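You operate a simulated robot arm through the tools that you are given. There is no shell and no other tool. Be economical: measure what you need, move in short steps, check, and stop when the job is done.

The job below is to be done with a simulated robot arm. You get a single attempt, and the scene is never put back.

## Task
Warm the orange wax can in the warm box, then turn the heat off.
Fine: lid shut, shelf knob to 3, heat at LOW till the dial passes 40. Set down upright: orange wax can.

It is judged by the outcome, as a careful person would: the job done as asked, and still so three seconds after it is handed in. It fails if anything else is knocked over, pushed out of place, dropped, spilled or broken. A push-on lid holds only when it is set on centred and level and pressed home; a screw cap is set on level and turned clockwise until tight.

## Robot
A 7-joint arm with a two-finger gripper, on a carriage that runs on a rail from [-2101, 5] to [279, -1] (x, y) and turns from -3.281 to 2.513 rad about z. Base frame: it is fixed where the carriage stands at the start and does not move with it; the origin is on the floor, on the carriage's upright axis, x ahead of it, y to its left, z up. Readings come in mm, rad, newtons and seconds.
Its first joint turns from -2.601 to 2.601 rad. Places, roughly: heat dial [600, -700, 800]; inside of the orange warm box [900, -600, 800]; orange warm box [900, -600, 800]; shelf knob [600, -800, 800]; sliding lid [900, -600, 900]; small blue reel (5x5x8 cm) [1000, -600, 800]; small green reel (5x5x8 cm) [400, -500, 800]; small purple reel (5x5x8 cm) [800, -600, 800]; warm box knob [600, -500, 800]. Payload 2.45 kg.
The TCP is the grasp point between the finger pads, 26 mm short of the fingertips. In the tool frame z runs along the fingers and y along their closing line. Largest opening 96 mm; the body of the gripper starts 69 mm behind the TCP.
Orientation is told as [roll, pitch, yaw] about the base's x, y, z axes, in that order, counted from this pose: with the fingers straight down and closing along the base's y, the tool's x points along the base's -x, its y along +y and its z along -z.

## Interface
- The arm moves only by the tool servo_tool. Its arguments are lists of equal length, an entry for each row: "delta_pos": the shift along the tool's x, y, z in units of 30 mm (1.0 is 30 mm), a list of three; "angular": the turn, a rotation vector about the tool's x, y, z in units of 4 degrees (1.0 is 4 degrees), a list of three; "jaw": the gripper command, from -1 (shut) to 1 (fully open), values between in proportion. In form: {"delta_pos": [[dx, dy, dz], ...], "angular": [[wx, wy, wz], ...], "jaw": [jaw, ...]}. A call has 1 to 12 rows; each row shifts and turns the commanded pose from where the row before left it, along the tool's axes as they then stand. A call with a number of a shift or a turn outside -1 to 1 is refused whole. A row lasts 0.2 s, in which the tool goes at most 50 mm and 0.15 rad; a call with a longer step from one row to the next is refused whole, and so is a gripper value outside its range. A pose out of reach is approached as far as the arm can. The call stops where the force on the tool passes 40 N (or 10 N more than at its start, if that is more) or the arm is blocked; 0.2 s more then pass. The fingers move at their own pace and stop on an object; they squeeze with about 25 N. The grip force told is the motor's: it shows also when the fingers shut on nothing. Time passes only in rows, and 0.2 s behind the last, so rows that do not move let the fingers close. The reply holds the time, the measured pose of the TCP, the force on the tool along the base axes, the opening and the grip force, in the units named above and with some noise, with the torque about the TCP (base axes, N m) and any sound that the robot's microphone picked up.
- Cameras (640 x 400 px; columns grow to the right, rows downward): "scene" is now at [25.3, 112, 1638.9]; the picture's right is [-0.64, -0.77, 0.00], its down [-0.41, 0.34, -0.85] and it looks along [0.65, -0.54, -0.53] (base axes); focal length 283 px, centre (320, 200). "wrist" rides on the gripper at [82, 3, -98] in the tool frame; the picture's right is [-0.04, 1.00, 0.00], its down [-0.73, -0.03, -0.68] and it looks along [-0.68, -0.03, 0.73] (tool axes); focal length 256 px, centre (320, 200). There is no depth. A picture from a camera that has moved, and an enlarged one, comes with that camera's place and axes in the base frame and with its lens.
- get_image(camera): a new picture of that camera. No time passes.
- raise_lower(by): slides the trunk up (or, below 0, down) by that many mm; the arm and the scene camera ride with it, the base frame stays. It gives what a move gives, with no picture.
- drive_base(legs): drives the robot by 1 to 6 legs, each [ahead, left, turn to the left] in mm, mm and rad, along the robot's own axes; the way and the turn of a leg run together, so that a leg with both is an arc; at most 1500 mm and 3.142 rad a leg. The arm and the cameras ride along, it lands a little off, and it stops where it bumps. It keeps to its track: a leg is cut to what the track allows. It gives what a move gives.
- turn_head(pan, tilt): turns the head with the scene camera to pan (to the left, within 2.705 rad either way) and tilt (down, from -0.506 to 1.204), counted from straight ahead of the robot. It gives what a move gives.
- enlarge(camera, box): a new picture of the part [left, top, right, bottom] of that camera's present view, enlarged. No time passes.
- finish_job(): hands the job in; it is judged then, once.

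Work in short steps. Places have to be worked out from the pictures, the camera data and where the tool is seen: move nearer, look again, correct. Check each grasp and each placing, and mend what went wrong. You have 120 turns and 78 pictures in all, those below and enlarged ones among them. Open the gripper and draw the arm clear of the work before you hand the job in, unless the task says otherwise; then end with one line.

The tools are called after ">>>" by a JSON object that holds its "api" and its "payload". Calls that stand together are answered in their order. servo_tool: Moves the arm, as the interface text tells. Its arguments: {"type":"object","properties":{"delta_pos":{"type":"array","items":{"type":"array","items":{"type":"number"}}},"angular":{"type":"array","items":{"type":"array","items":{"type":"number"}}},"jaw":{"type":"array","items":{"type":"number"}}},"required":["delta_pos","angular","jaw"]} The other tools are called the same way: raise_lower (by) slides the trunk up or down; drive_base (legs) drives the base; turn_head (pan, tilt) turns the head that bears the scene camera; get_image (camera) takes a picture; enlarge (camera, box) takes an enlarged picture of a part of a camera's view; finish_job () hands the job in.

At the start:

```text
time: 0.0
tcp_pos: [850.2, -332.7, 1203.4]
orientation: [-0.002, 0.001, 0.002]
force: [-0.4, 0.3, -0.9]
wrist_torque: [0.0, -0.02, -0.02]
gripper_width: 96.1
grasp_force: 0.1
trunk travel left (down, up): [-625.0, 85.0]
robot x, y, heading: [-0.7, 0.8, 0.002]
head pan, tilt: [-0.698, 0.56]
```

scene: 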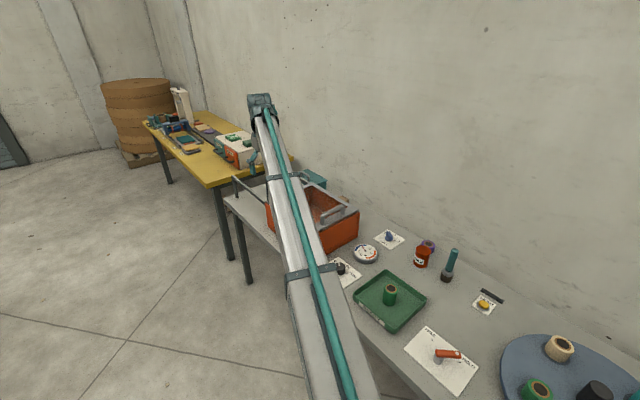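
wrist: 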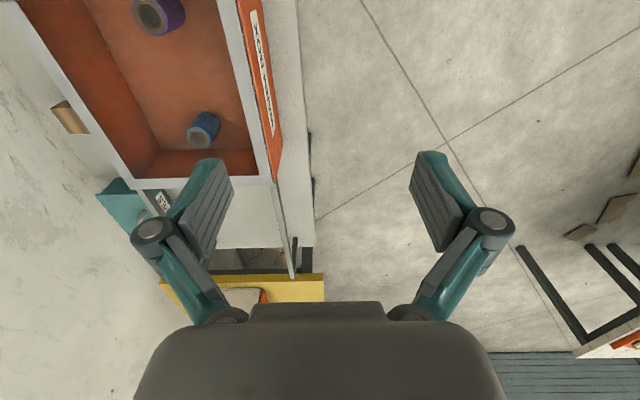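

I'll look closely at the work table in the scene camera first.

>>> {"api": "enlarge", "payload": {"camera": "scene", "box": [320, 200, 640, 400]}}

>>> {"api": "enlarge", "payload": {"camera": "scene", "box": [220, 160, 380, 260]}}

```text
2.00 times, centred on (480, 300) of scene
camera zoom: at [25.3, 112.0, 1638.9], right [-0.64, -0.77, 0.0], down [-0.41, 0.34, -0.85], along [0.65, -0.54, -0.53], focal length 567 px, centre (0, 0)
```

zoom: 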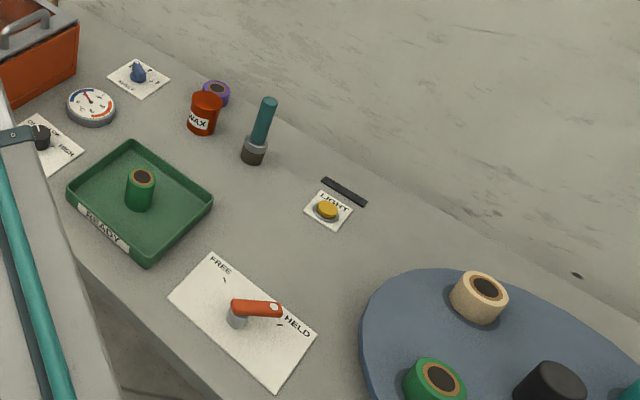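

```text
4.00 times, centred on (300, 210) of scene
camera zoom: at [25.3, 112.0, 1638.9], right [-0.64, -0.77, 0.0], down [-0.41, 0.34, -0.85], along [0.65, -0.54, -0.53], focal length 1133 px, centre (400, 160)
```

zoom: 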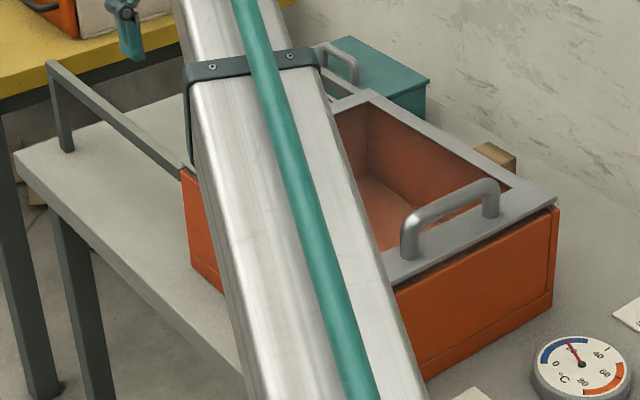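

The lid isn't clearly visible yet, so I'll move the arm back and right to see the box from above with the wrist camera.

>>> {"api": "servo_tool", "payload": {"delta_pos": [[0.97, -0.9, 0], [0.97, -0.9, 0], [0.97, -0.9, 0], [0.97, -0.9, 0], [0.97, -0.9, 0], [0.97, -0.9, 0], [0.97, -0.9, 0], [0.97, -0.9, 0], [0.97, -0.9, 0], [0.97, -0.9, 0]], "angular": [[0, 0, 0], [0, 0, 0], [0, 0, 0], [0, 0, 0], [0, 0, 0], [0, 0, 0], [0, 0, 0], [0, 0, 0], [0, 0, 0], [0, 0, 0]], "jaw": [1, 1, 1, 1, 1, 1, 1, 1, 1, 1]}}

>>> {"api": "get_image", "payload": {"camera": "wrist"}}

>>> {"api": "get_image", "payload": {"camera": "scene"}}

```text
time: 2.2
tcp_pos: [560.3, -602.7, 1199.9]
orientation: [0.0, 0.002, 0.001]
force: [0.2, 0.4, -0.3]
wrist_torque: [0.0, -0.04, 0.01]
gripper_width: 96.1
grasp_force: 0.0
trunk travel left (down, up): [-625.0, 85.0]
robot x, y, heading: [3.5, 5.1, -0.001]
head pan, tilt: [-0.698, 0.56]
```

```text
73 pictures are left
camera wrist: at [478.7, -601.8, 1300.4], right [0.04, 1.0, 0.0], down [0.73, -0.03, 0.68], along [0.68, -0.03, -0.73], focal length 256 px, centre (320, 200)
```

wrist: 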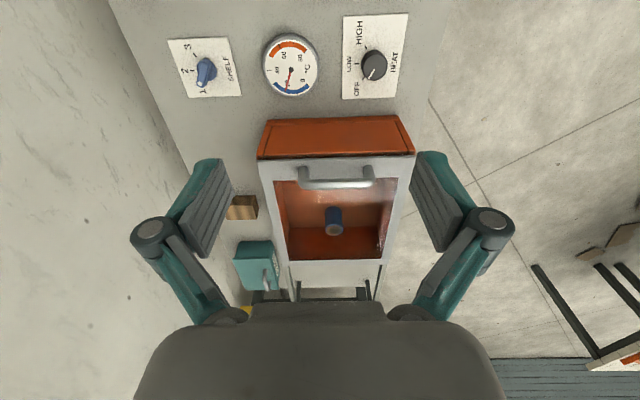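

```text
72 pictures are left
camera scene: at [24.9, 111.7, 1638.9], right [-0.64, -0.77, 0.0], down [-0.41, 0.34, -0.85], along [0.65, -0.54, -0.53], focal length 283 px, centre (320, 200)
```

scene: 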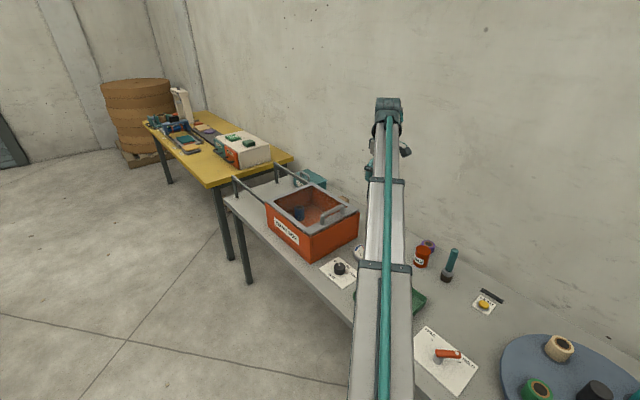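

>>> {"api": "enlarge", "payload": {"camera": "wrist", "box": [220, 100, 440, 310]}}

>>> {"api": "enlarge", "payload": {"camera": "scene", "box": [220, 160, 380, 260]}}

>>> {"api": "enlarge", "payload": {"camera": "wrist", "box": [160, 0, 420, 110]}}

```text
1.90 times, centred on (330, 205) of wrist
camera zoom: at [478.7, -601.8, 1300.4], right [0.04, 1.0, 0.0], down [0.73, -0.03, 0.68], along [0.68, -0.03, -0.73], focal length 488 px, centre (301, 190)
```

zoom: 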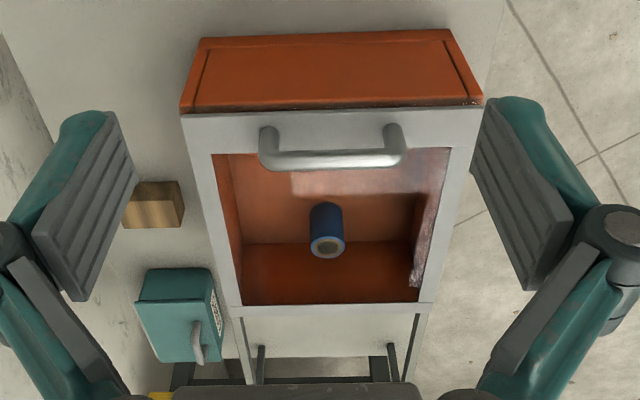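

```text
4.00 times, centred on (300, 210) of scene
camera zoom: at [24.9, 111.7, 1638.9], right [-0.64, -0.77, 0.0], down [-0.41, 0.34, -0.85], along [0.65, -0.54, -0.53], focal length 1133 px, centre (400, 160)
```

zoom: 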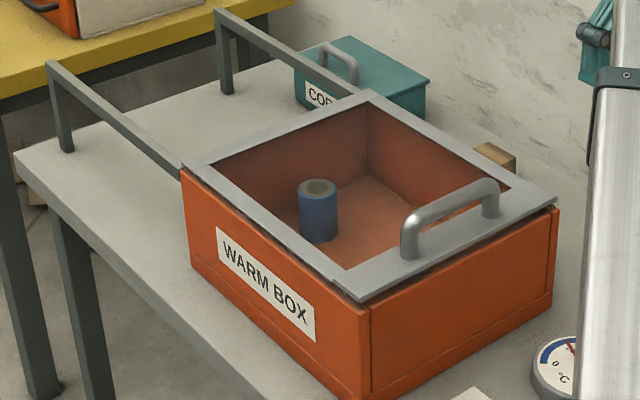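

```text
2.46 times, centred on (290, 55) of wrist
camera zoom: at [478.7, -601.8, 1300.4], right [0.04, 1.0, 0.0], down [0.73, -0.03, 0.68], along [0.68, -0.03, -0.73], focal length 630 px, centre (394, 557)
```

zoom: 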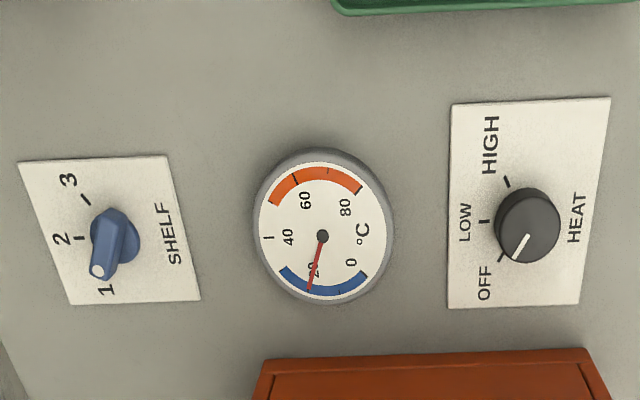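

The lid is a glass-windowed slider with a handle, shut, which opens along +x onto the rails. I'll drive forward so the box is within reach, then look at the near objects.

>>> {"api": "drive_base", "payload": {"legs": [[255, 0, 0]]}}

>>> {"api": "servo_tool", "payload": {"delta_pos": [[1, -0.3, 0], [1, -0.3, 0], [1, -0.3, 0], [1, -0.3, 0], [1, -0.3, 0], [1, -0.3, 0], [1, -0.3, 0], [1, -0.3, 0], [1, -0.3, 0], [1, -0.3, 0], [1, -0.3, 0], [1, -0.3, 0]], "angular": [[0, 0, 0], [0, 0, 0], [0, 0, 0], [0, 0, 0], [0, 0, 0], [0, 0, 0], [0, 0, 0], [0, 0, 0], [0, 0, 0], [0, 0, 0], [0, 0, 0], [0, 0, 0]], "jaw": [1, 1, 1, 1, 1, 1, 1, 1, 1, 1, 1, 1]}}

>>> {"api": "get_image", "payload": {"camera": "wrist"}}

```text
time: 4.0
tcp_pos: [814.1, -605.4, 1201.9]
orientation: [0.0, 0.0, -0.003]
force: [-0.7, 0.6, -0.1]
wrist_torque: [0.03, -0.02, 0.01]
gripper_width: 96.0
grasp_force: 0.1
trunk travel left (down, up): [-625.0, 85.0]
robot x, y, heading: [255.4, -1.1, -0.001]
head pan, tilt: [-0.698, 0.56]
```

```text
time: 6.7
tcp_pos: [453.7, -713.0, 1200.4]
orientation: [0.0, 0.001, -0.002]
force: [-0.1, 0.0, 0.1]
wrist_torque: [-0.01, -0.04, 0.01]
gripper_width: 95.8
grasp_force: 0.0
trunk travel left (down, up): [-625.0, 85.0]
robot x, y, heading: [255.2, -3.2, 0.002]
head pan, tilt: [-0.698, 0.56]
```

```text
68 pictures are left
camera wrist: at [372.5, -710.4, 1300.1], right [0.04, 1.0, 0.0], down [0.73, -0.03, 0.68], along [0.68, -0.03, -0.73], focal length 256 px, centre (320, 200)
```

wrist: 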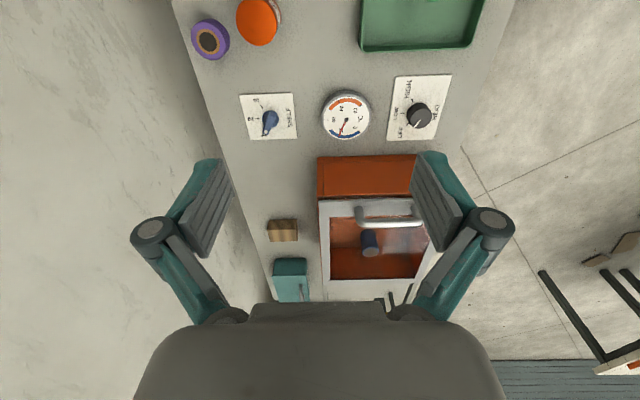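

The wax can is at about (440,-815) and the lid handle at about (773,-580,940). I'll move in closer to the handle to measure it.

>>> {"api": "servo_tool", "payload": {"delta_pos": [[-0.886, 0.633, 0.571], [-0.886, 0.633, 0.571], [-0.886, 0.633, 0.571], [-0.886, 0.633, 0.571], [-0.886, 0.633, 0.571], [-0.886, 0.633, 0.571], [-0.886, 0.633, 0.571]], "angular": [[0, 0, 0], [0, 0, 0], [0, 0, 0], [0, 0, 0], [0, 0, 0], [0, 0, 0], [0, 0, 0]], "jaw": [-1, -1, -1, -1, -1, -1, -1]}}

>>> {"api": "get_image", "payload": {"camera": "wrist"}}

>>> {"api": "get_image", "payload": {"camera": "scene"}}

```text
time: 8.2
tcp_pos: [642.4, -577.5, 1080.6]
orientation: [0.0, -0.001, -0.004]
force: [-0.3, -0.9, 0.4]
wrist_torque: [-0.01, -0.02, -0.03]
gripper_width: 0.0
grasp_force: 24.5
trunk travel left (down, up): [-625.0, 85.0]
robot x, y, heading: [251.6, 0.5, 0.001]
head pan, tilt: [-0.698, 0.56]
```

```text
67 pictures are left
camera wrist: at [559.5, -576.3, 1180.3], right [0.04, 1.0, 0.0], down [0.73, -0.03, 0.68], along [0.68, -0.03, -0.73], focal length 256 px, centre (320, 200)
```

wrist: 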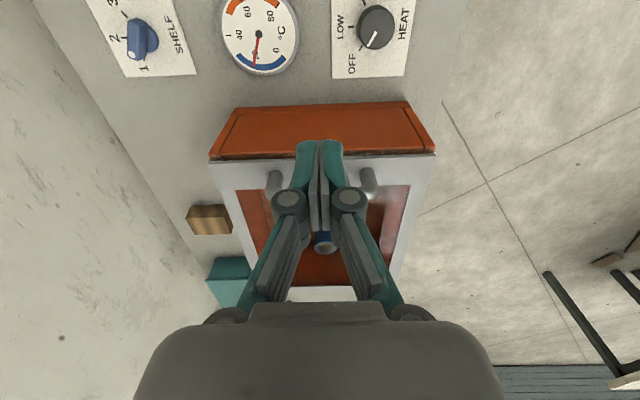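

```text
66 pictures are left
camera scene: at [280.7, 111.4, 1638.9], right [-0.64, -0.76, 0.0], down [-0.41, 0.34, -0.85], along [0.65, -0.55, -0.53], focal length 283 px, centre (320, 200)
```

scene: 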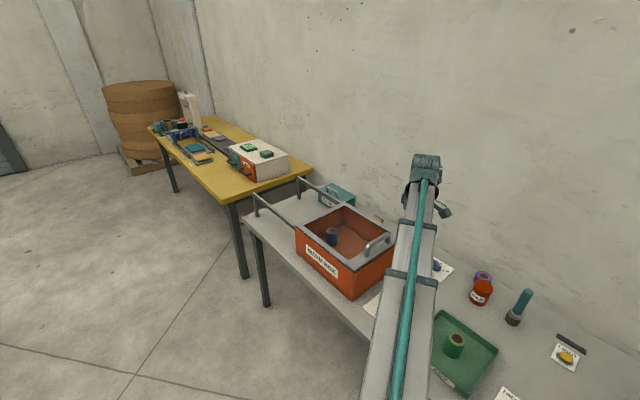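

Handle uprights are near x≈762, y −647 and −524. I'll descend with closed fingers in front of the handle bar.

>>> {"api": "servo_tool", "payload": {"delta_pos": [[-0.416, -0.05, 0.9], [-0.416, -0.05, 0.9], [-0.416, -0.05, 0.9], [-0.416, -0.05, 0.9], [-0.416, -0.05, 0.9]], "angular": [[0, 0, 0], [0, 0, 0], [0, 0, 0], [0, 0, 0], [0, 0, 0]], "jaw": [-1, -1, -1, -1, -1]}}

>>> {"api": "get_image", "payload": {"camera": "wrist"}}

>>> {"api": "enlarge", "payload": {"camera": "scene", "box": [290, 180, 450, 280]}}

```text
time: 9.4
tcp_pos: [702.7, -587.2, 944.8]
orientation: [-0.002, -0.002, -0.002]
force: [-0.5, -0.5, 0.8]
wrist_torque: [0.02, -0.02, -0.02]
gripper_width: 0.0
grasp_force: 24.6
trunk travel left (down, up): [-625.0, 85.0]
robot x, y, heading: [256.3, -0.9, -0.006]
head pan, tilt: [-0.698, 0.56]
```

```text
65 pictures are left
camera wrist: at [621.6, -585.9, 1045.0], right [0.04, 1.0, 0.0], down [0.73, -0.03, 0.68], along [0.68, -0.03, -0.73], focal length 256 px, centre (320, 200)
```

wrist: 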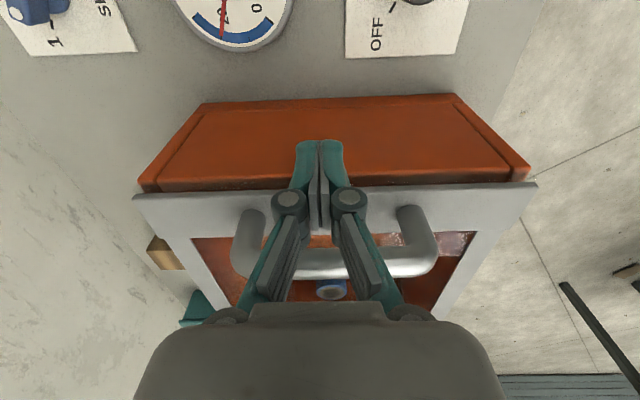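

```text
4.00 times, centred on (370, 230) of scene
camera zoom: at [280.6, 111.2, 1638.9], right [-0.64, -0.76, 0.0], down [-0.41, 0.34, -0.85], along [0.65, -0.55, -0.53], focal length 1133 px, centre (120, 80)
```

zoom: 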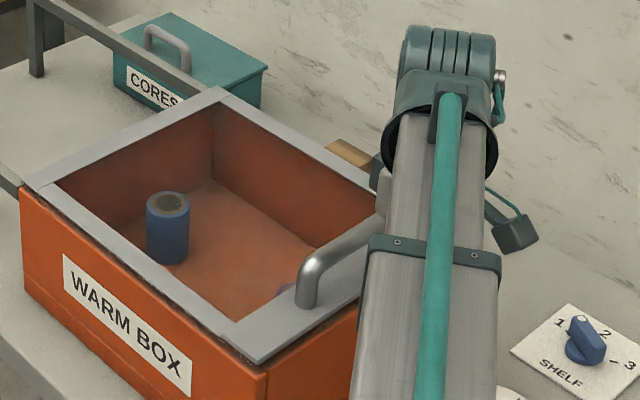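

Bar is at about x 773, z 943. I'll push it along +x.

>>> {"api": "servo_tool", "payload": {"delta_pos": [[-0.8, 0, 0], [-0.8, 0, 0], [-0.5, 0, 0], [-0.5, 0, 0], [-0.5, 0, 0], [-0.5, 0, 0], [-0.5, 0, 0], [-0.5, 0, 0]], "angular": [[0, 0, 0], [0, 0, 0], [0, 0, 0], [0, 0, 0], [0, 0, 0], [0, 0, 0], [0, 0, 0], [0, 0, 0]], "jaw": [-1, -1, -1, -1, -1, -1, -1, -1]}}

>>> {"api": "enlarge", "payload": {"camera": "scene", "box": [240, 170, 440, 295]}}

```text
time: 11.2
tcp_pos: [841.1, -587.9, 945.6]
orientation: [-0.001, 0.001, -0.002]
force: [-0.1, 0.0, -0.9]
wrist_torque: [0.02, 0.04, 0.02]
gripper_width: 0.0
grasp_force: 28.8
trunk travel left (down, up): [-625.0, 85.0]
robot x, y, heading: [252.6, 1.3, -0.001]
head pan, tilt: [-0.698, 0.56]
```

```text
3.20 times, centred on (340, 232) of scene
camera zoom: at [280.6, 111.3, 1638.9], right [-0.64, -0.76, 0.0], down [-0.41, 0.34, -0.85], along [0.65, -0.55, -0.53], focal length 906 px, centre (256, 96)
```

zoom: 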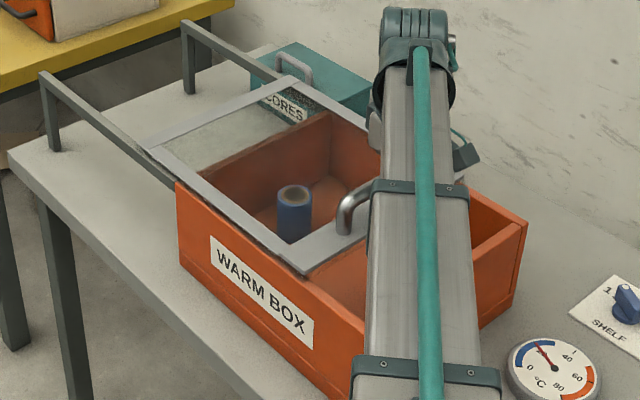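

The lid slides freely and keeps clear of the CORES box. I'll push on until it's nearly fully open.

>>> {"api": "servo_tool", "payload": {"delta_pos": [[-0.6, 0, 0], [-0.6, 0, 0], [-0.6, 0, 0], [-0.6, 0, 0], [-0.6, 0, 0], [-0.6, 0, 0], [-0.6, 0, 0], [-0.6, 0, 0], [-0.6, 0, 0]], "angular": [[0, 0, 0], [0, 0, 0], [0, 0, 0], [0, 0, 0], [0, 0, 0], [0, 0, 0], [0, 0, 0], [0, 0, 0], [0, 0, 0]], "jaw": [-1, -1, -1, -1, -1, -1, -1, -1, -1]}}

>>> {"api": "enlarge", "payload": {"camera": "scene", "box": [240, 170, 440, 295]}}

```text
time: 13.2
tcp_pos: [1002.0, -588.9, 945.9]
orientation: [0.001, 0.001, -0.003]
force: [0.2, 0.5, -0.1]
wrist_torque: [0.01, 0.0, -0.02]
gripper_width: 0.0
grasp_force: 28.0
trunk travel left (down, up): [-625.0, 85.0]
robot x, y, heading: [254.3, -1.0, 0.001]
head pan, tilt: [-0.698, 0.56]
```

```text
3.20 times, centred on (340, 232) of scene
camera zoom: at [280.7, 111.3, 1638.9], right [-0.64, -0.76, 0.0], down [-0.41, 0.34, -0.85], along [0.65, -0.55, -0.53], focal length 906 px, centre (256, 96)
```

zoom: 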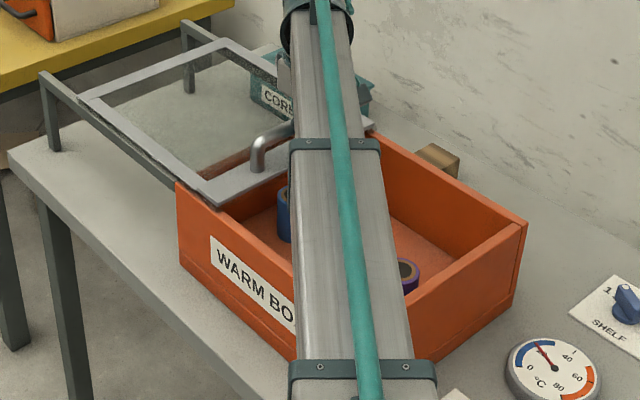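

The opening is now wide enough. I'll back off, rise, and look into the box.

>>> {"api": "servo_tool", "payload": {"delta_pos": [[1, 0, 0], [1, 0, -0.8], [1, 0, -0.8], [1, 0, -0.8], [1, 0, -0.8], [1, 0, -0.8], [1, 0, -0.8], [1, 0, -0.8], [1, 0, -0.8], [1, 0, -0.8], [1, 0, -0.8]], "angular": [[0, 0, 0], [0, 0, 0], [0, 0, 0], [0, 0, 0], [0, 0, 0], [0, 0, 0], [0, 0, 0], [0, 0, 0], [0, 0, 0], [0, 0, 0], [0, 0, 0]], "jaw": [1, 1, 1, 1, 1, 1, 1, 1, 1, 1, 1]}}

>>> {"api": "get_image", "payload": {"camera": "wrist"}}

```text
time: 15.7
tcp_pos: [671.8, -587.2, 1187.2]
orientation: [-0.001, 0.0, -0.004]
force: [-0.1, -0.4, 0.3]
wrist_torque: [-0.03, -0.03, 0.0]
gripper_width: 96.2
grasp_force: 0.1
trunk travel left (down, up): [-625.0, 85.0]
robot x, y, heading: [253.4, -1.1, -0.005]
head pan, tilt: [-0.698, 0.56]
```

```text
61 pictures are left
camera wrist: at [590.0, -585.1, 1286.4], right [0.04, 1.0, 0.0], down [0.73, -0.03, 0.68], along [0.68, -0.03, -0.73], focal length 256 px, centre (320, 200)
```

wrist: 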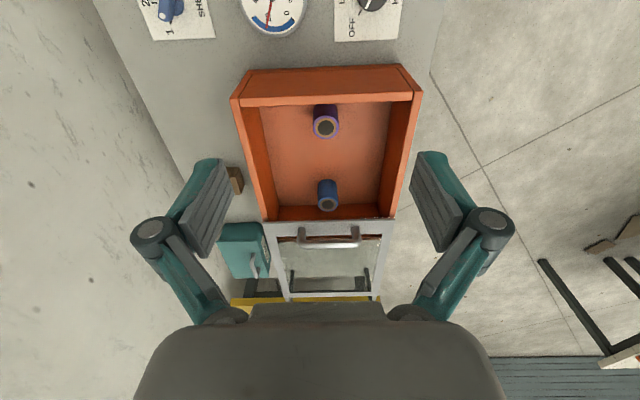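

Purple reel is at about x 825 and blue at about x 1030, so the middle spot near (918,-586) is free. At the can, the purple reel and the tall teal rod sit close by, so I'll turn the gripper to close along x with the camera on the +y side.

>>> {"api": "servo_tool", "payload": {"delta_pos": [[0, 0, 0], [0, 0, 0], [0, 0, 0], [0, 0, 0], [0, 0, 0], [0, 0, 0], [0, 0, 0], [0, 0, 0], [0, 0, 0], [0, 0, 0], [0, 0, 0], [0, 0, 0]], "angular": [[0, 0, 1], [0, 0, 1], [0, 0, 1], [0, 0, 1], [0, 0, 1], [0, 0, 1], [0, 0, 1], [0, 0, 1], [0, 0, 1], [0, 0, 1], [0, 0, 1], [0, 0, 1]], "jaw": [1, 1, 1, 1, 1, 1, 1, 1, 1, 1, 1, 1]}}

>>> {"api": "servo_tool", "payload": {"delta_pos": [[0, 0, 0], [0, 0, 0], [0, 0, 0], [0, 0, 0], [0, 0, 0], [0, 0, 0], [0, 0, 0], [0, 0, 0], [0, 0, 0], [0, 0, 0], [0, 0, 0], [0, 0, 0]], "angular": [[0, 0, 1], [0, 0, 1], [0, 0, 1], [0, 0, 1], [0, 0, 1], [0, 0, 1], [0, 0, 1], [0, 0, 1], [0, 0, 1], [0, 0, 1], [0, 0, 0.5], [0, 0, 0]], "jaw": [1, 1, 1, 1, 1, 1, 1, 1, 1, 1, 1, 1]}}

```text
time: 18.2
tcp_pos: [672.6, -587.8, 1187.9]
orientation: [0.0, 0.001, -0.842]
force: [-0.3, 0.2, -0.3]
wrist_torque: [0.0, -0.03, 0.01]
gripper_width: 96.1
grasp_force: 0.1
trunk travel left (down, up): [-625.0, 85.0]
robot x, y, heading: [257.2, 2.2, -0.006]
head pan, tilt: [-0.698, 0.56]
```

```text
time: 20.9
tcp_pos: [671.9, -588.0, 1186.8]
orientation: [0.0, 0.001, -1.574]
force: [0.0, 0.0, -0.5]
wrist_torque: [0.03, 0.0, -0.04]
gripper_width: 96.0
grasp_force: 0.1
trunk travel left (down, up): [-625.0, 85.0]
robot x, y, heading: [256.5, 0.8, -0.003]
head pan, tilt: [-0.698, 0.56]
```

Now I'll move over toward the can.

>>> {"api": "servo_tool", "payload": {"delta_pos": [[-0.467, -0.967, 0.779], [-0.467, -0.967, 0.779], [-0.467, -0.967, 0.779], [-0.467, -0.967, 0.779], [-0.467, -0.967, 0.779], [-0.467, -0.967, 0.779], [-0.467, -0.967, 0.779], [-0.467, -0.967, 0.779]], "angular": [[0, 0, 0], [0, 0, 0], [0, 0, 0], [0, 0, 0], [0, 0, 0], [0, 0, 0], [0, 0, 0], [0, 0, 0]], "jaw": [1, 1, 1, 1, 1, 1, 1, 1]}}

>>> {"api": "get_image", "payload": {"camera": "wrist"}}

>>> {"api": "enlarge", "payload": {"camera": "scene", "box": [420, 230, 620, 355]}}

```text
time: 22.6
tcp_pos: [440.5, -698.6, 998.2]
orientation: [0.0, -0.001, -1.571]
force: [-0.2, -0.3, -0.2]
wrist_torque: [0.01, 0.01, -0.01]
gripper_width: 95.9
grasp_force: 0.0
trunk travel left (down, up): [-625.0, 85.0]
robot x, y, heading: [252.5, -2.0, 0.001]
head pan, tilt: [-0.698, 0.56]
```

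```text
60 pictures are left
camera wrist: at [444.2, -618.6, 1097.1], right [1.0, -0.04, 0.0], down [-0.03, -0.73, 0.68], along [-0.03, -0.68, -0.73], focal length 256 px, centre (320, 200)
```

wrist: 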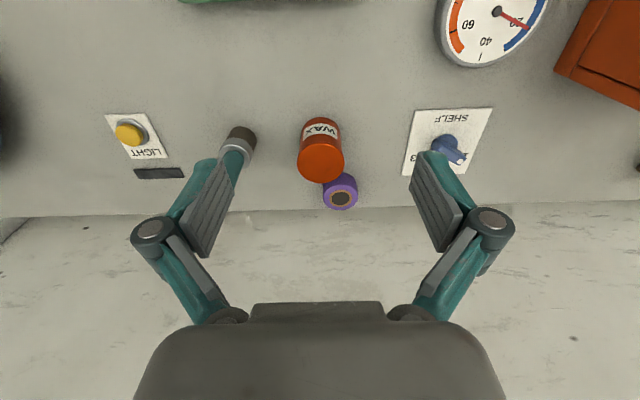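

```text
3.20 times, centred on (520, 292) of scene
camera zoom: at [280.2, 111.1, 1639.0], right [-0.64, -0.76, 0.0], down [-0.41, 0.34, -0.85], along [0.65, -0.55, -0.53], focal length 906 px, centre (-320, -96)
```

zoom: 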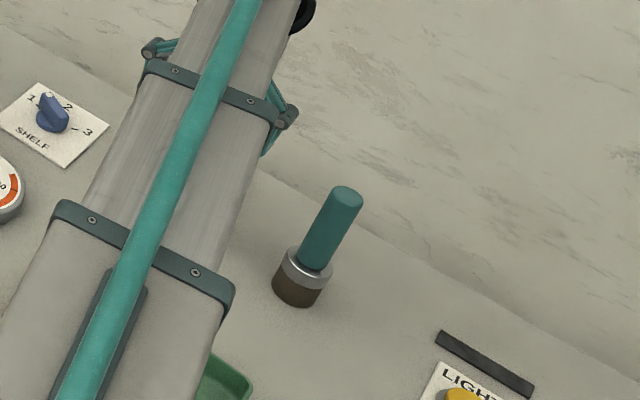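

The can is at about (436,-831), 66 mm wide and spanning z 725–797, with the purple reel very close behind it. I'll centre above it, descend to z≈850 and check.

>>> {"api": "servo_tool", "payload": {"delta_pos": [[-0.87, -0.03, 0], [-0.87, -0.03, 0], [-0.87, -0.03, 0], [-0.87, -0.03, 0], [-0.87, -0.03, 0], [0, 0, 0.98], [0, 0, 0.98], [0, 0, 0.98], [0, 0, 0.98], [0, 0, 0.98]], "angular": [[0, 0, 0], [0, 0, 0], [0, 0, 0], [0, 0, 0], [0, 0, 0], [0, 0, 0], [0, 0, 0], [0, 0, 0], [0, 0, 0], [0, 0, 0]], "jaw": [1, 1, 1, 1, 1, 1, 1, 1, 1, 1]}}

>>> {"api": "get_image", "payload": {"camera": "wrist"}}

>>> {"api": "enlarge", "payload": {"camera": "scene", "box": [420, 230, 620, 355]}}

```text
time: 24.9
tcp_pos: [434.8, -828.2, 852.1]
orientation: [0.0, -0.001, -1.574]
force: [-0.4, 0.1, 0.3]
wrist_torque: [0.0, 0.02, -0.01]
gripper_width: 95.9
grasp_force: 0.0
trunk travel left (down, up): [-625.0, 85.0]
robot x, y, heading: [255.9, -3.2, -0.001]
head pan, tilt: [-0.698, 0.56]
```

```text
58 pictures are left
camera wrist: at [438.6, -749.2, 951.2], right [1.0, -0.04, 0.0], down [-0.03, -0.73, 0.68], along [-0.03, -0.68, -0.73], focal length 256 px, centre (320, 200)
```

wrist: 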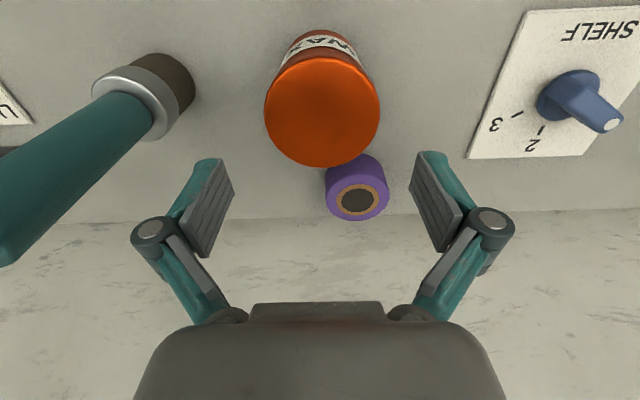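

```text
3.20 times, centred on (520, 292) of scene
camera zoom: at [280.4, 111.1, 1639.0], right [-0.64, -0.76, 0.0], down [-0.41, 0.34, -0.85], along [0.65, -0.55, -0.53], focal length 906 px, centre (-320, -96)
```

zoom: 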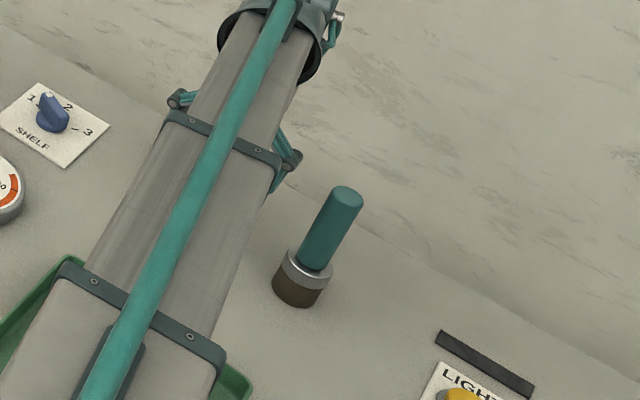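

The can centre refines to about (437,-819), top near 805. I'll shift slightly, descend and grip.

>>> {"api": "servo_tool", "payload": {"delta_pos": [[0.28, 0.06, 0], [0, 0, 0.66], [0, 0, 0.66], [0, 0, 0.66], [0, 0, 0.66]], "angular": [[0, 0, 0], [0, 0, 0], [0, 0, 0], [0, 0, 0], [0, 0, 0]], "jaw": [1, 1, 1, 1, 1]}}

>>> {"api": "get_image", "payload": {"camera": "wrist"}}

```text
time: 26.1
tcp_pos: [437.1, -819.8, 772.9]
orientation: [-0.001, 0.0, -1.573]
force: [-0.2, 1.0, 0.2]
wrist_torque: [-0.02, 0.0, 0.02]
gripper_width: 95.9
grasp_force: 0.1
trunk travel left (down, up): [-625.0, 85.0]
robot x, y, heading: [253.8, -0.8, -0.001]
head pan, tilt: [-0.698, 0.56]
```

```text
56 pictures are left
camera wrist: at [440.9, -740.7, 872.4], right [1.0, -0.04, 0.0], down [-0.03, -0.73, 0.68], along [-0.03, -0.68, -0.73], focal length 256 px, centre (320, 200)
```

wrist: 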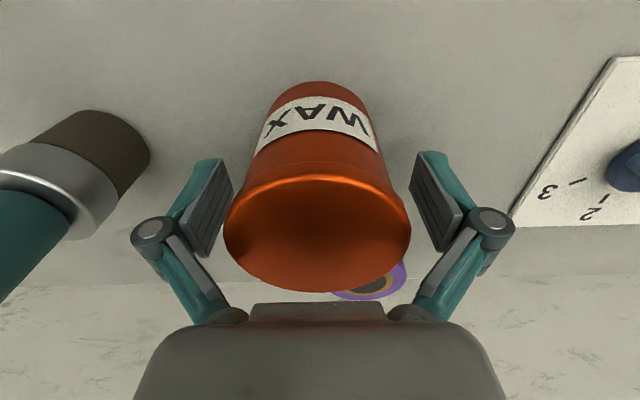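

The can is well centred between the fingers. I'll close on it.

>>> {"api": "servo_tool", "payload": {"delta_pos": [[0, 0, 0], [0, 0, 0], [0, 0, 0], [0, 0, 0]], "angular": [[0, 0, 0], [0, 0, 0], [0, 0, 0], [0, 0, 0]], "jaw": [-1, -1, -1, -1]}}

>>> {"api": "servo_tool", "payload": {"delta_pos": [[0, 0, -0.4], [0.2, 0, -0.8], [0.2, 0, -1], [0, 0, -1], [0, 0, -1], [0, 0, -1], [0, 0, -1], [0, 0, -1], [0, 0, -1]], "angular": [[0, 0, 0], [0, 0, 0], [0, 0, 0], [0, 0, 0], [0, 0, 0], [0, 0, 0], [0, 0, 0], [0, 0, 0], [0, 0, 0]], "jaw": [-1, -1, -1, -1, -1, -1, -1, -1, -1]}}

>>> {"api": "get_image", "payload": {"camera": "wrist"}}

```text
time: 27.1
tcp_pos: [437.7, -821.1, 773.9]
orientation: [0.0, -0.001, -1.574]
force: [0.4, -2.1, 7.9]
wrist_torque: [0.2, 0.0, 0.04]
gripper_width: 63.8
grasp_force: 25.4
trunk travel left (down, up): [-625.0, 85.0]
robot x, y, heading: [257.0, -1.6, -0.002]
head pan, tilt: [-0.698, 0.56]
```

```text
time: 29.1
tcp_pos: [436.2, -807.7, 1018.8]
orientation: [0.0, -0.001, -1.575]
force: [-0.1, 0.9, -1.7]
wrist_torque: [0.01, 0.01, 0.0]
gripper_width: 61.2
grasp_force: 24.2
trunk travel left (down, up): [-625.0, 85.0]
robot x, y, heading: [253.0, 0.0, -0.004]
head pan, tilt: [-0.698, 0.56]
```

```text
55 pictures are left
camera wrist: at [440.8, -728.8, 1118.4], right [1.0, -0.04, 0.0], down [-0.03, -0.73, 0.68], along [-0.03, -0.68, -0.73], focal length 256 px, centre (320, 200)
```

wrist: 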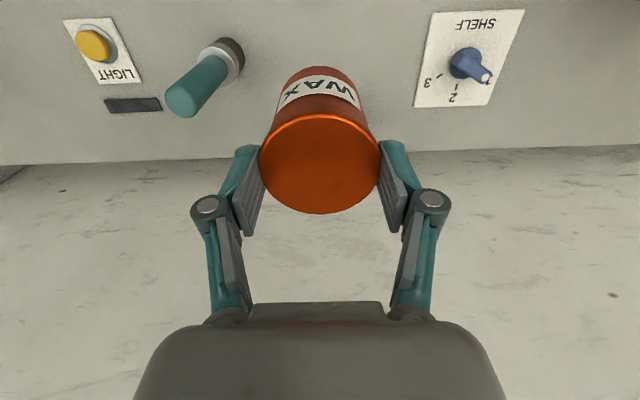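

The can slipped about 48 mm down in the grip and is held only near its top. I'll lower it gently back to the table right away and regrip lower.

>>> {"api": "servo_tool", "payload": {"delta_pos": [[0, 0, 0.2], [0, 0, 0.4], [0, 0, 0.5], [0, 0, 0.6], [0, 0, 0.6], [0, 0, 0.6], [0, 0, 0.6], [0, 0, 0.6], [0, 0, 0.6], [0, 0, 0.5], [0, 0, 0.4], [0, 0, 0.2]], "angular": [[0, 0, 0], [0, 0, 0], [0, 0, 0], [0, 0, 0], [0, 0, 0], [0, 0, 0], [0, 0, 0], [0, 0, 0], [0, 0, 0], [0, 0, 0], [0, 0, 0], [0, 0, 0]], "jaw": [-1, -1, -1, -1, -1, -1, -1, -1, -1, -1, -1, -1]}}

>>> {"api": "get_image", "payload": {"camera": "wrist"}}

```text
time: 31.6
tcp_pos: [437.4, -808.9, 844.7]
orientation: [0.0, 0.0, -1.576]
force: [-0.3, 0.1, -2.4]
wrist_torque: [0.02, 0.0, 0.01]
gripper_width: 61.6
grasp_force: 24.1
trunk travel left (down, up): [-625.0, 85.0]
robot x, y, heading: [249.3, 1.8, -0.009]
head pan, tilt: [-0.698, 0.56]
```

```text
54 pictures are left
camera wrist: at [440.7, -728.8, 943.9], right [1.0, -0.04, 0.0], down [-0.03, -0.73, 0.68], along [-0.03, -0.68, -0.73], focal length 256 px, centre (320, 200)
```

wrist: 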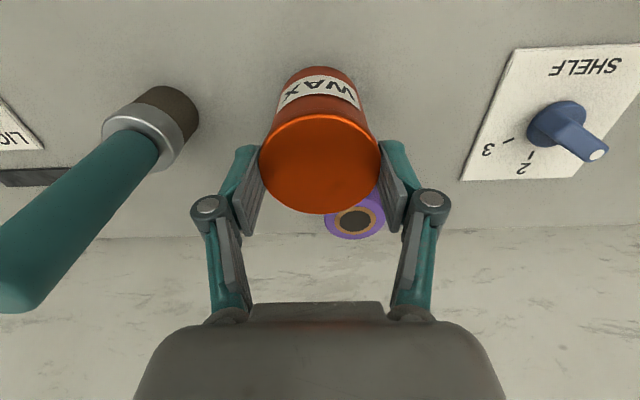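

The grip is holding for now. I'll keep going down slowly until it touches the table.

>>> {"api": "servo_tool", "payload": {"delta_pos": [[0, 0, 0.15], [0, 0, 0.15], [0, 0, 0.15], [0, 0, 0.15], [0, 0, 0.15], [0, 0, 0.15]], "angular": [[0, 0, 0], [0, 0, 0], [0, 0, 0], [0, 0, 0], [0, 0, 0], [0, 0, 0]], "jaw": [-1, -1, -1, -1, -1, -1]}}

>>> {"api": "get_image", "payload": {"camera": "wrist"}}

```text
time: 33.0
tcp_pos: [437.8, -807.5, 820.1]
orientation: [0.001, -0.002, -1.574]
force: [0.4, -0.3, 17.6]
wrist_torque: [0.03, 0.03, -0.02]
gripper_width: 61.8
grasp_force: 24.6
trunk travel left (down, up): [-625.0, 85.0]
robot x, y, heading: [256.1, 0.9, 0.002]
head pan, tilt: [-0.698, 0.56]
```

```text
53 pictures are left
camera wrist: at [440.7, -728.1, 918.9], right [1.0, -0.04, 0.0], down [-0.03, -0.73, 0.68], along [-0.03, -0.68, -0.73], focal length 256 px, centre (320, 200)
```

wrist: 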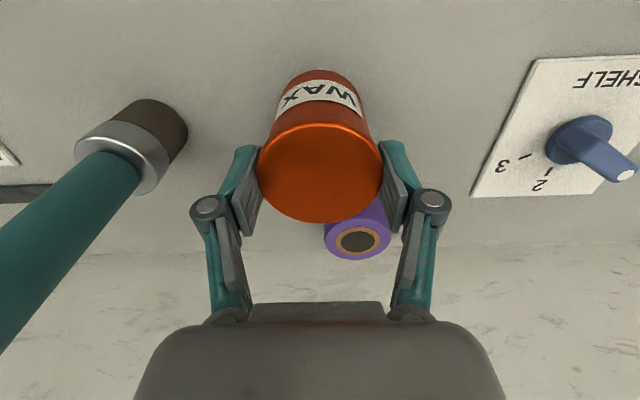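

It's standing on the table (17 N contact). I'll open and inspect the can's shape before regripping.

>>> {"api": "servo_tool", "payload": {"delta_pos": [[0, 0, -0.1], [0, 0, 0], [0, 0, 0]], "angular": [[0, 0, 0], [0, 0, 0], [0, 0, 0]], "jaw": [1, 1, 1]}}

>>> {"api": "enlarge", "payload": {"camera": "wrist", "box": [220, 50, 460, 270]}}

```text
time: 33.9
tcp_pos: [436.3, -808.8, 820.7]
orientation: [0.0, 0.0, -1.575]
force: [-0.1, -0.1, -0.4]
wrist_torque: [0.0, 0.0, 0.01]
gripper_width: 96.2
grasp_force: 0.0
trunk travel left (down, up): [-625.0, 85.0]
robot x, y, heading: [256.4, -2.4, 0.003]
head pan, tilt: [-0.698, 0.56]
```

```text
1.82 times, centred on (340, 160) of wrist
camera zoom: at [440.8, -728.6, 920.5], right [1.0, -0.04, 0.0], down [-0.03, -0.73, 0.68], along [-0.03, -0.68, -0.73], focal length 465 px, centre (284, 273)
```

zoom: 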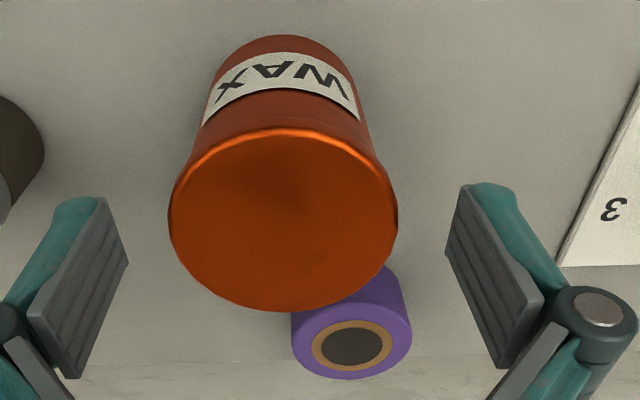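

The can stands fine. I'll descend again, grip, and lift very slowly this time.

>>> {"api": "servo_tool", "payload": {"delta_pos": [[-0.1, 0.03, 0.4], [0, 0, 0.4], [0, 0, 0.4], [0, 0, 0.4], [0, 0, 0], [0, 0, 0], [0, 0, 0], [0, 0, 0], [0, 0, 0], [0, 0, 0]], "angular": [[0, 0, 0], [0, 0, 0], [0, 0, 0], [0, 0, 0], [0, 0, 0], [0, 0, 0], [0, 0, 0], [0, 0, 0], [0, 0, 0], [0, 0, 0]], "jaw": [1, 1, 1, 1, 1, -1, -1, -1, -1, -1]}}

>>> {"api": "get_image", "payload": {"camera": "wrist"}}

```text
time: 36.0
tcp_pos: [438.0, -811.1, 775.2]
orientation: [0.0, -0.001, -1.575]
force: [0.0, -2.6, 8.3]
wrist_torque: [0.19, 0.01, -0.01]
gripper_width: 63.4
grasp_force: 24.9
trunk travel left (down, up): [-625.0, 85.0]
robot x, y, heading: [257.3, -2.8, -0.006]
head pan, tilt: [-0.698, 0.56]
```

```text
51 pictures are left
camera wrist: at [441.6, -731.4, 873.5], right [1.0, -0.04, 0.0], down [-0.03, -0.73, 0.68], along [-0.03, -0.68, -0.73], focal length 256 px, centre (320, 200)
```

wrist: 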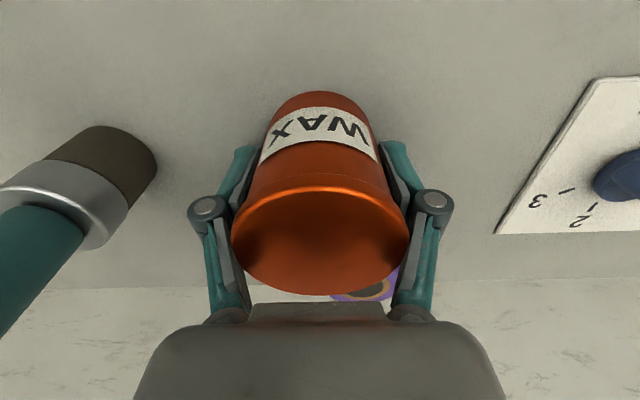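

The upward force suggests the finger linkage rubs on the wide lid at this depth. I'll open, raise to z≈793, and grip higher on the body.

>>> {"api": "servo_tool", "payload": {"delta_pos": [[0, 0, 0], [0, 0, 0], [0, 0, -0.3], [0, 0, -0.3], [0, 0, 0], [0, 0, 0], [0, 0, 0], [0, 0, 0], [0, 0, 0]], "angular": [[0, 0, 0], [0, 0, 0], [0, 0, 0], [0, 0, 0], [0, 0, 0], [0, 0, 0], [0, 0, 0], [0, 0, 0], [0, 0, 0]], "jaw": [1, 1, 1, 1, -1, -1, -1, -1, -1]}}

>>> {"api": "get_image", "payload": {"camera": "wrist"}}

```text
time: 38.0
tcp_pos: [438.1, -811.6, 791.1]
orientation: [0.0, 0.001, -1.574]
force: [0.7, -0.8, 1.3]
wrist_torque: [0.04, 0.02, 0.03]
gripper_width: 61.5
grasp_force: 25.3
trunk travel left (down, up): [-625.0, 85.0]
robot x, y, heading: [256.9, -2.1, -0.004]
head pan, tilt: [-0.698, 0.56]
```

```text
50 pictures are left
camera wrist: at [441.6, -732.0, 890.4], right [1.0, -0.04, 0.0], down [-0.03, -0.73, 0.68], along [-0.03, -0.68, -0.73], focal length 256 px, centre (320, 200)
```

wrist: 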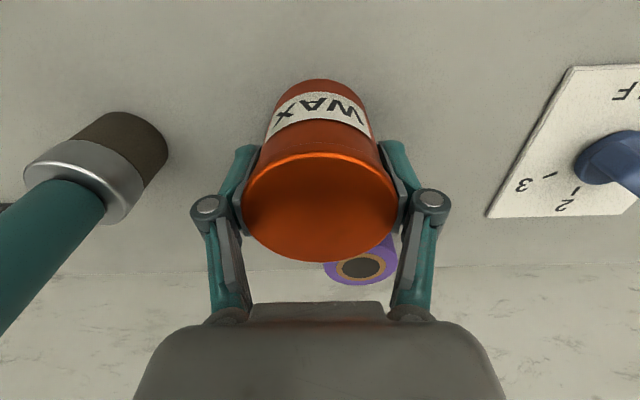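

Clean grip now: 61.5 mm, with little side force. I'll lift slowly and check for slip.

>>> {"api": "servo_tool", "payload": {"delta_pos": [[0, 0, -0.1], [0, 0, -0.2], [0, 0, -0.2], [0, 0, -0.3], [0, 0, -0.3], [0, 0, -0.4], [0, 0, -0.4]], "angular": [[0, 0, 0], [0, 0, 0], [0, 0, 0], [0, 0, 0], [0, 0, 0], [0, 0, 0], [0, 0, 0]], "jaw": [-1, -1, -1, -1, -1, -1, -1]}}

>>> {"api": "get_image", "payload": {"camera": "wrist"}}

```text
time: 39.6
tcp_pos: [438.8, -810.8, 847.8]
orientation: [0.001, 0.0, -1.574]
force: [-0.1, 0.0, -1.8]
wrist_torque: [-0.01, 0.0, -0.01]
gripper_width: 61.3
grasp_force: 24.6
trunk travel left (down, up): [-625.0, 85.0]
robot x, y, heading: [256.2, 1.5, -0.005]
head pan, tilt: [-0.698, 0.56]
```

```text
49 pictures are left
camera wrist: at [441.9, -731.7, 947.5], right [1.0, -0.04, 0.0], down [-0.03, -0.73, 0.68], along [-0.03, -0.68, -0.73], focal length 256 px, centre (320, 200)
```

wrist: 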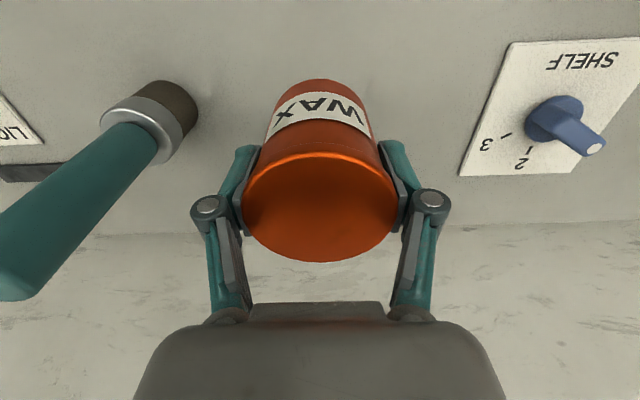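

No slip. I'll lift higher, then carry it toward the box.

>>> {"api": "servo_tool", "payload": {"delta_pos": [[0, 0, -0.5], [0, 0, -0.7], [0, 0, -0.8], [0, 0, -0.8], [0, 0, -0.8], [0, 0, -0.8], [0, 0, -0.8], [0, 0, -0.8], [0, 0, -0.8], [0, 0, -0.7], [0, 0, -0.5], [0, 0, -0.2]], "angular": [[0, 0, 0], [0, 0, 0], [0, 0, 0], [0, 0, 0], [0, 0, 0], [0, 0, 0], [0, 0, 0], [0, 0, 0], [0, 0, 0], [0, 0, 0], [0, 0, 0], [0, 0, 0]], "jaw": [-1, -1, -1, -1, -1, -1, -1, -1, -1, -1, -1, -1]}}

>>> {"api": "servo_tool", "payload": {"delta_pos": [[0.2, 0.3, 0], [0.4, 0.5, 0], [0.5, 0.6, 0], [0.7, 0.8, 0], [0.7, 0.8, 0], [0.7, 0.8, 0], [0.7, 0.8, 0], [0.7, 0.8, 0], [0.7, 0.8, 0], [0.6, 0.6, 0], [0.4, 0.4, 0], [0.2, 0.2, 0]], "angular": [[0, 0, 0], [0, 0, 0], [0, 0, 0], [0, 0, 0], [0, 0, 0], [0, 0, 0], [0, 0, 0], [0, 0, 0], [0, 0, 0], [0, 0, 0], [0, 0, 0], [0, 0, 0]], "jaw": [-1, -1, -1, -1, -1, -1, -1, -1, -1, -1, -1, -1]}}

>>> {"api": "servo_tool", "payload": {"delta_pos": [[0, 0, 0], [0, 0, 0], [0, 0, 0], [0, 0, 0], [0, 0, 0], [0, 0, 0], [0, 0, 0], [0, 0, 0], [0, 0, 0], [0, 0, 0], [0, 0, 0], [0, 0, 0]], "angular": [[0, 0, -0.5], [0, 0, -1], [0, 0, -1], [0, 0, -1], [0, 0, -1], [0, 0, -1], [0, 0, -1], [0, 0, -1], [0, 0, -1], [0, 0, -1], [0, 0, -1], [0, 0, -1]], "jaw": [-1, -1, -1, -1, -1, -1, -1, -1, -1, -1, -1, -1]}}

>>> {"api": "servo_tool", "payload": {"delta_pos": [[0, 0, 0], [0, 0, 0], [0, 0, 0], [0, 0, 0], [0, 0, 0], [0, 0, 0], [0, 0, 0], [0, 0, 0], [0, 0, 0], [0, 0, 0], [0, 0, 0], [0, 0, 0]], "angular": [[0, 0, -1], [0, 0, -1], [0, 0, -1], [0, 0, -1], [0, 0, -1], [0, 0, -1], [0, 0, -1], [0, 0, -1], [0, 0, -1], [0, 0, -1], [0, 0, -0.7], [0, 0, -0.3]], "jaw": [-1, -1, -1, -1, -1, -1, -1, -1, -1, -1, -1, -1]}}

>>> {"api": "get_image", "payload": {"camera": "wrist"}}

```text
time: 42.2
tcp_pos: [438.3, -811.9, 1094.3]
orientation: [0.0, 0.0, -1.574]
force: [-0.3, -0.1, -2.0]
wrist_torque: [0.04, 0.02, 0.01]
gripper_width: 61.0
grasp_force: 25.2
trunk travel left (down, up): [-625.0, 85.0]
robot x, y, heading: [255.7, -0.3, 0.003]
head pan, tilt: [-0.698, 0.56]
```

```text
time: 44.9
tcp_pos: [660.8, -617.4, 1094.7]
orientation: [0.0, 0.0, -1.575]
force: [0.3, -1.0, -1.9]
wrist_torque: [-0.01, 0.01, -0.01]
gripper_width: 61.3
grasp_force: 25.1
trunk travel left (down, up): [-625.0, 85.0]
robot x, y, heading: [255.4, 2.0, -0.006]
head pan, tilt: [-0.698, 0.56]
```

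```text
time: 47.5
tcp_pos: [660.5, -617.5, 1093.4]
orientation: [0.001, 0.0, -0.771]
force: [0.2, 1.0, -1.4]
wrist_torque: [-0.03, 0.0, 0.01]
gripper_width: 61.2
grasp_force: 25.5
trunk travel left (down, up): [-625.0, 85.0]
robot x, y, heading: [253.6, 4.8, -0.005]
head pan, tilt: [-0.698, 0.56]
```

```text
time: 50.0
tcp_pos: [662.4, -617.9, 1093.4]
orientation: [-0.001, -0.001, -0.002]
force: [-0.6, -1.0, -0.9]
wrist_torque: [0.02, -0.01, -0.01]
gripper_width: 61.3
grasp_force: 24.5
trunk travel left (down, up): [-625.0, 85.0]
robot x, y, heading: [255.3, 0.2, 0.0]
head pan, tilt: [-0.698, 0.56]
```

```text
48 pictures are left
camera wrist: at [579.5, -615.9, 1193.3], right [0.04, 1.0, 0.0], down [0.73, -0.03, 0.68], along [0.68, -0.03, -0.73], focal length 256 px, centre (320, 200)
```

wrist: 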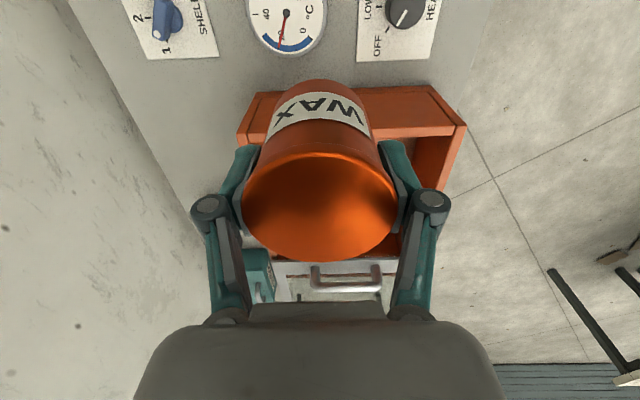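

The can is held firmly and the tool is level. I'll carry it above the free spot at (918,-590).

>>> {"api": "servo_tool", "payload": {"delta_pos": [[-0.3, 0.03, 0], [-0.6, 0.1, 0], [-0.8, 0.1, 0], [-0.9, 0.1, 0], [-0.9, 0.1, 0], [-0.9, 0.1, 0], [-0.9, 0.1, 0], [-0.9, 0.1, 0], [-0.9, 0.1, 0], [-0.7, 0.1, 0], [-0.5, 0.1, 0], [-0.23, 0, 0]], "angular": [[0, 0, 0], [0, 0, 0], [0, 0, 0], [0, 0, 0], [0, 0, 0], [0, 0, 0], [0, 0, 0], [0, 0, 0], [0, 0, 0], [0, 0, 0], [0, 0, 0], [0, 0, 0]], "jaw": [-1, -1, -1, -1, -1, -1, -1, -1, -1, -1, -1, -1]}}

>>> {"api": "get_image", "payload": {"camera": "wrist"}}

>>> {"api": "enlarge", "payload": {"camera": "scene", "box": [240, 170, 440, 295]}}

```text
time: 52.6
tcp_pos: [915.7, -587.6, 1092.3]
orientation: [0.0, 0.0, -0.003]
force: [0.5, -0.3, -1.4]
wrist_torque: [0.02, 0.01, 0.01]
gripper_width: 61.4
grasp_force: 25.3
trunk travel left (down, up): [-625.0, 85.0]
robot x, y, heading: [256.3, -3.5, -0.006]
head pan, tilt: [-0.698, 0.56]
```

```text
47 pictures are left
camera wrist: at [835.4, -585.8, 1192.9], right [0.04, 1.0, 0.0], down [0.73, -0.03, 0.68], along [0.68, -0.03, -0.73], focal length 256 px, centre (320, 200)
```

wrist: 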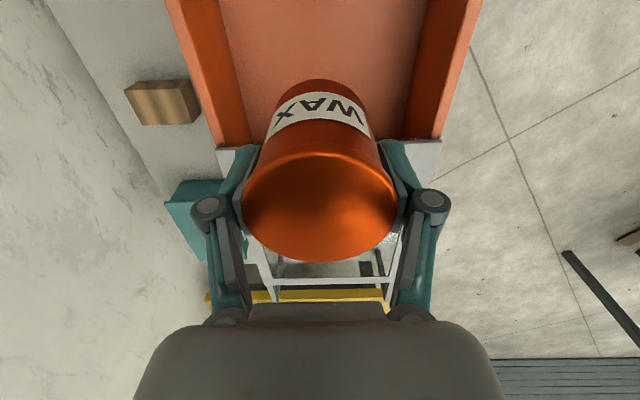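

```text
3.20 times, centred on (340, 232) of scene
camera zoom: at [280.7, 111.2, 1638.9], right [-0.64, -0.76, 0.0], down [-0.41, 0.34, -0.85], along [0.65, -0.55, -0.53], focal length 906 px, centre (256, 96)
```

zoom: 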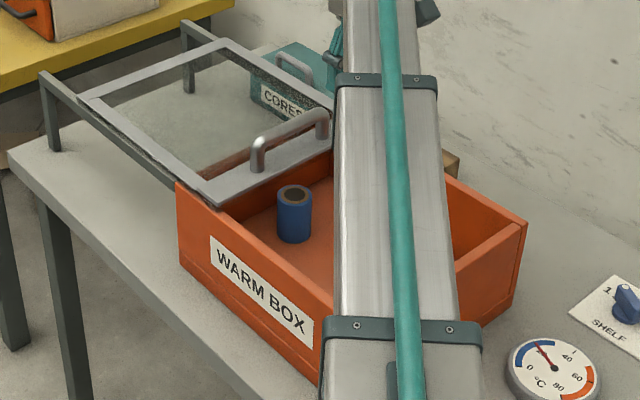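

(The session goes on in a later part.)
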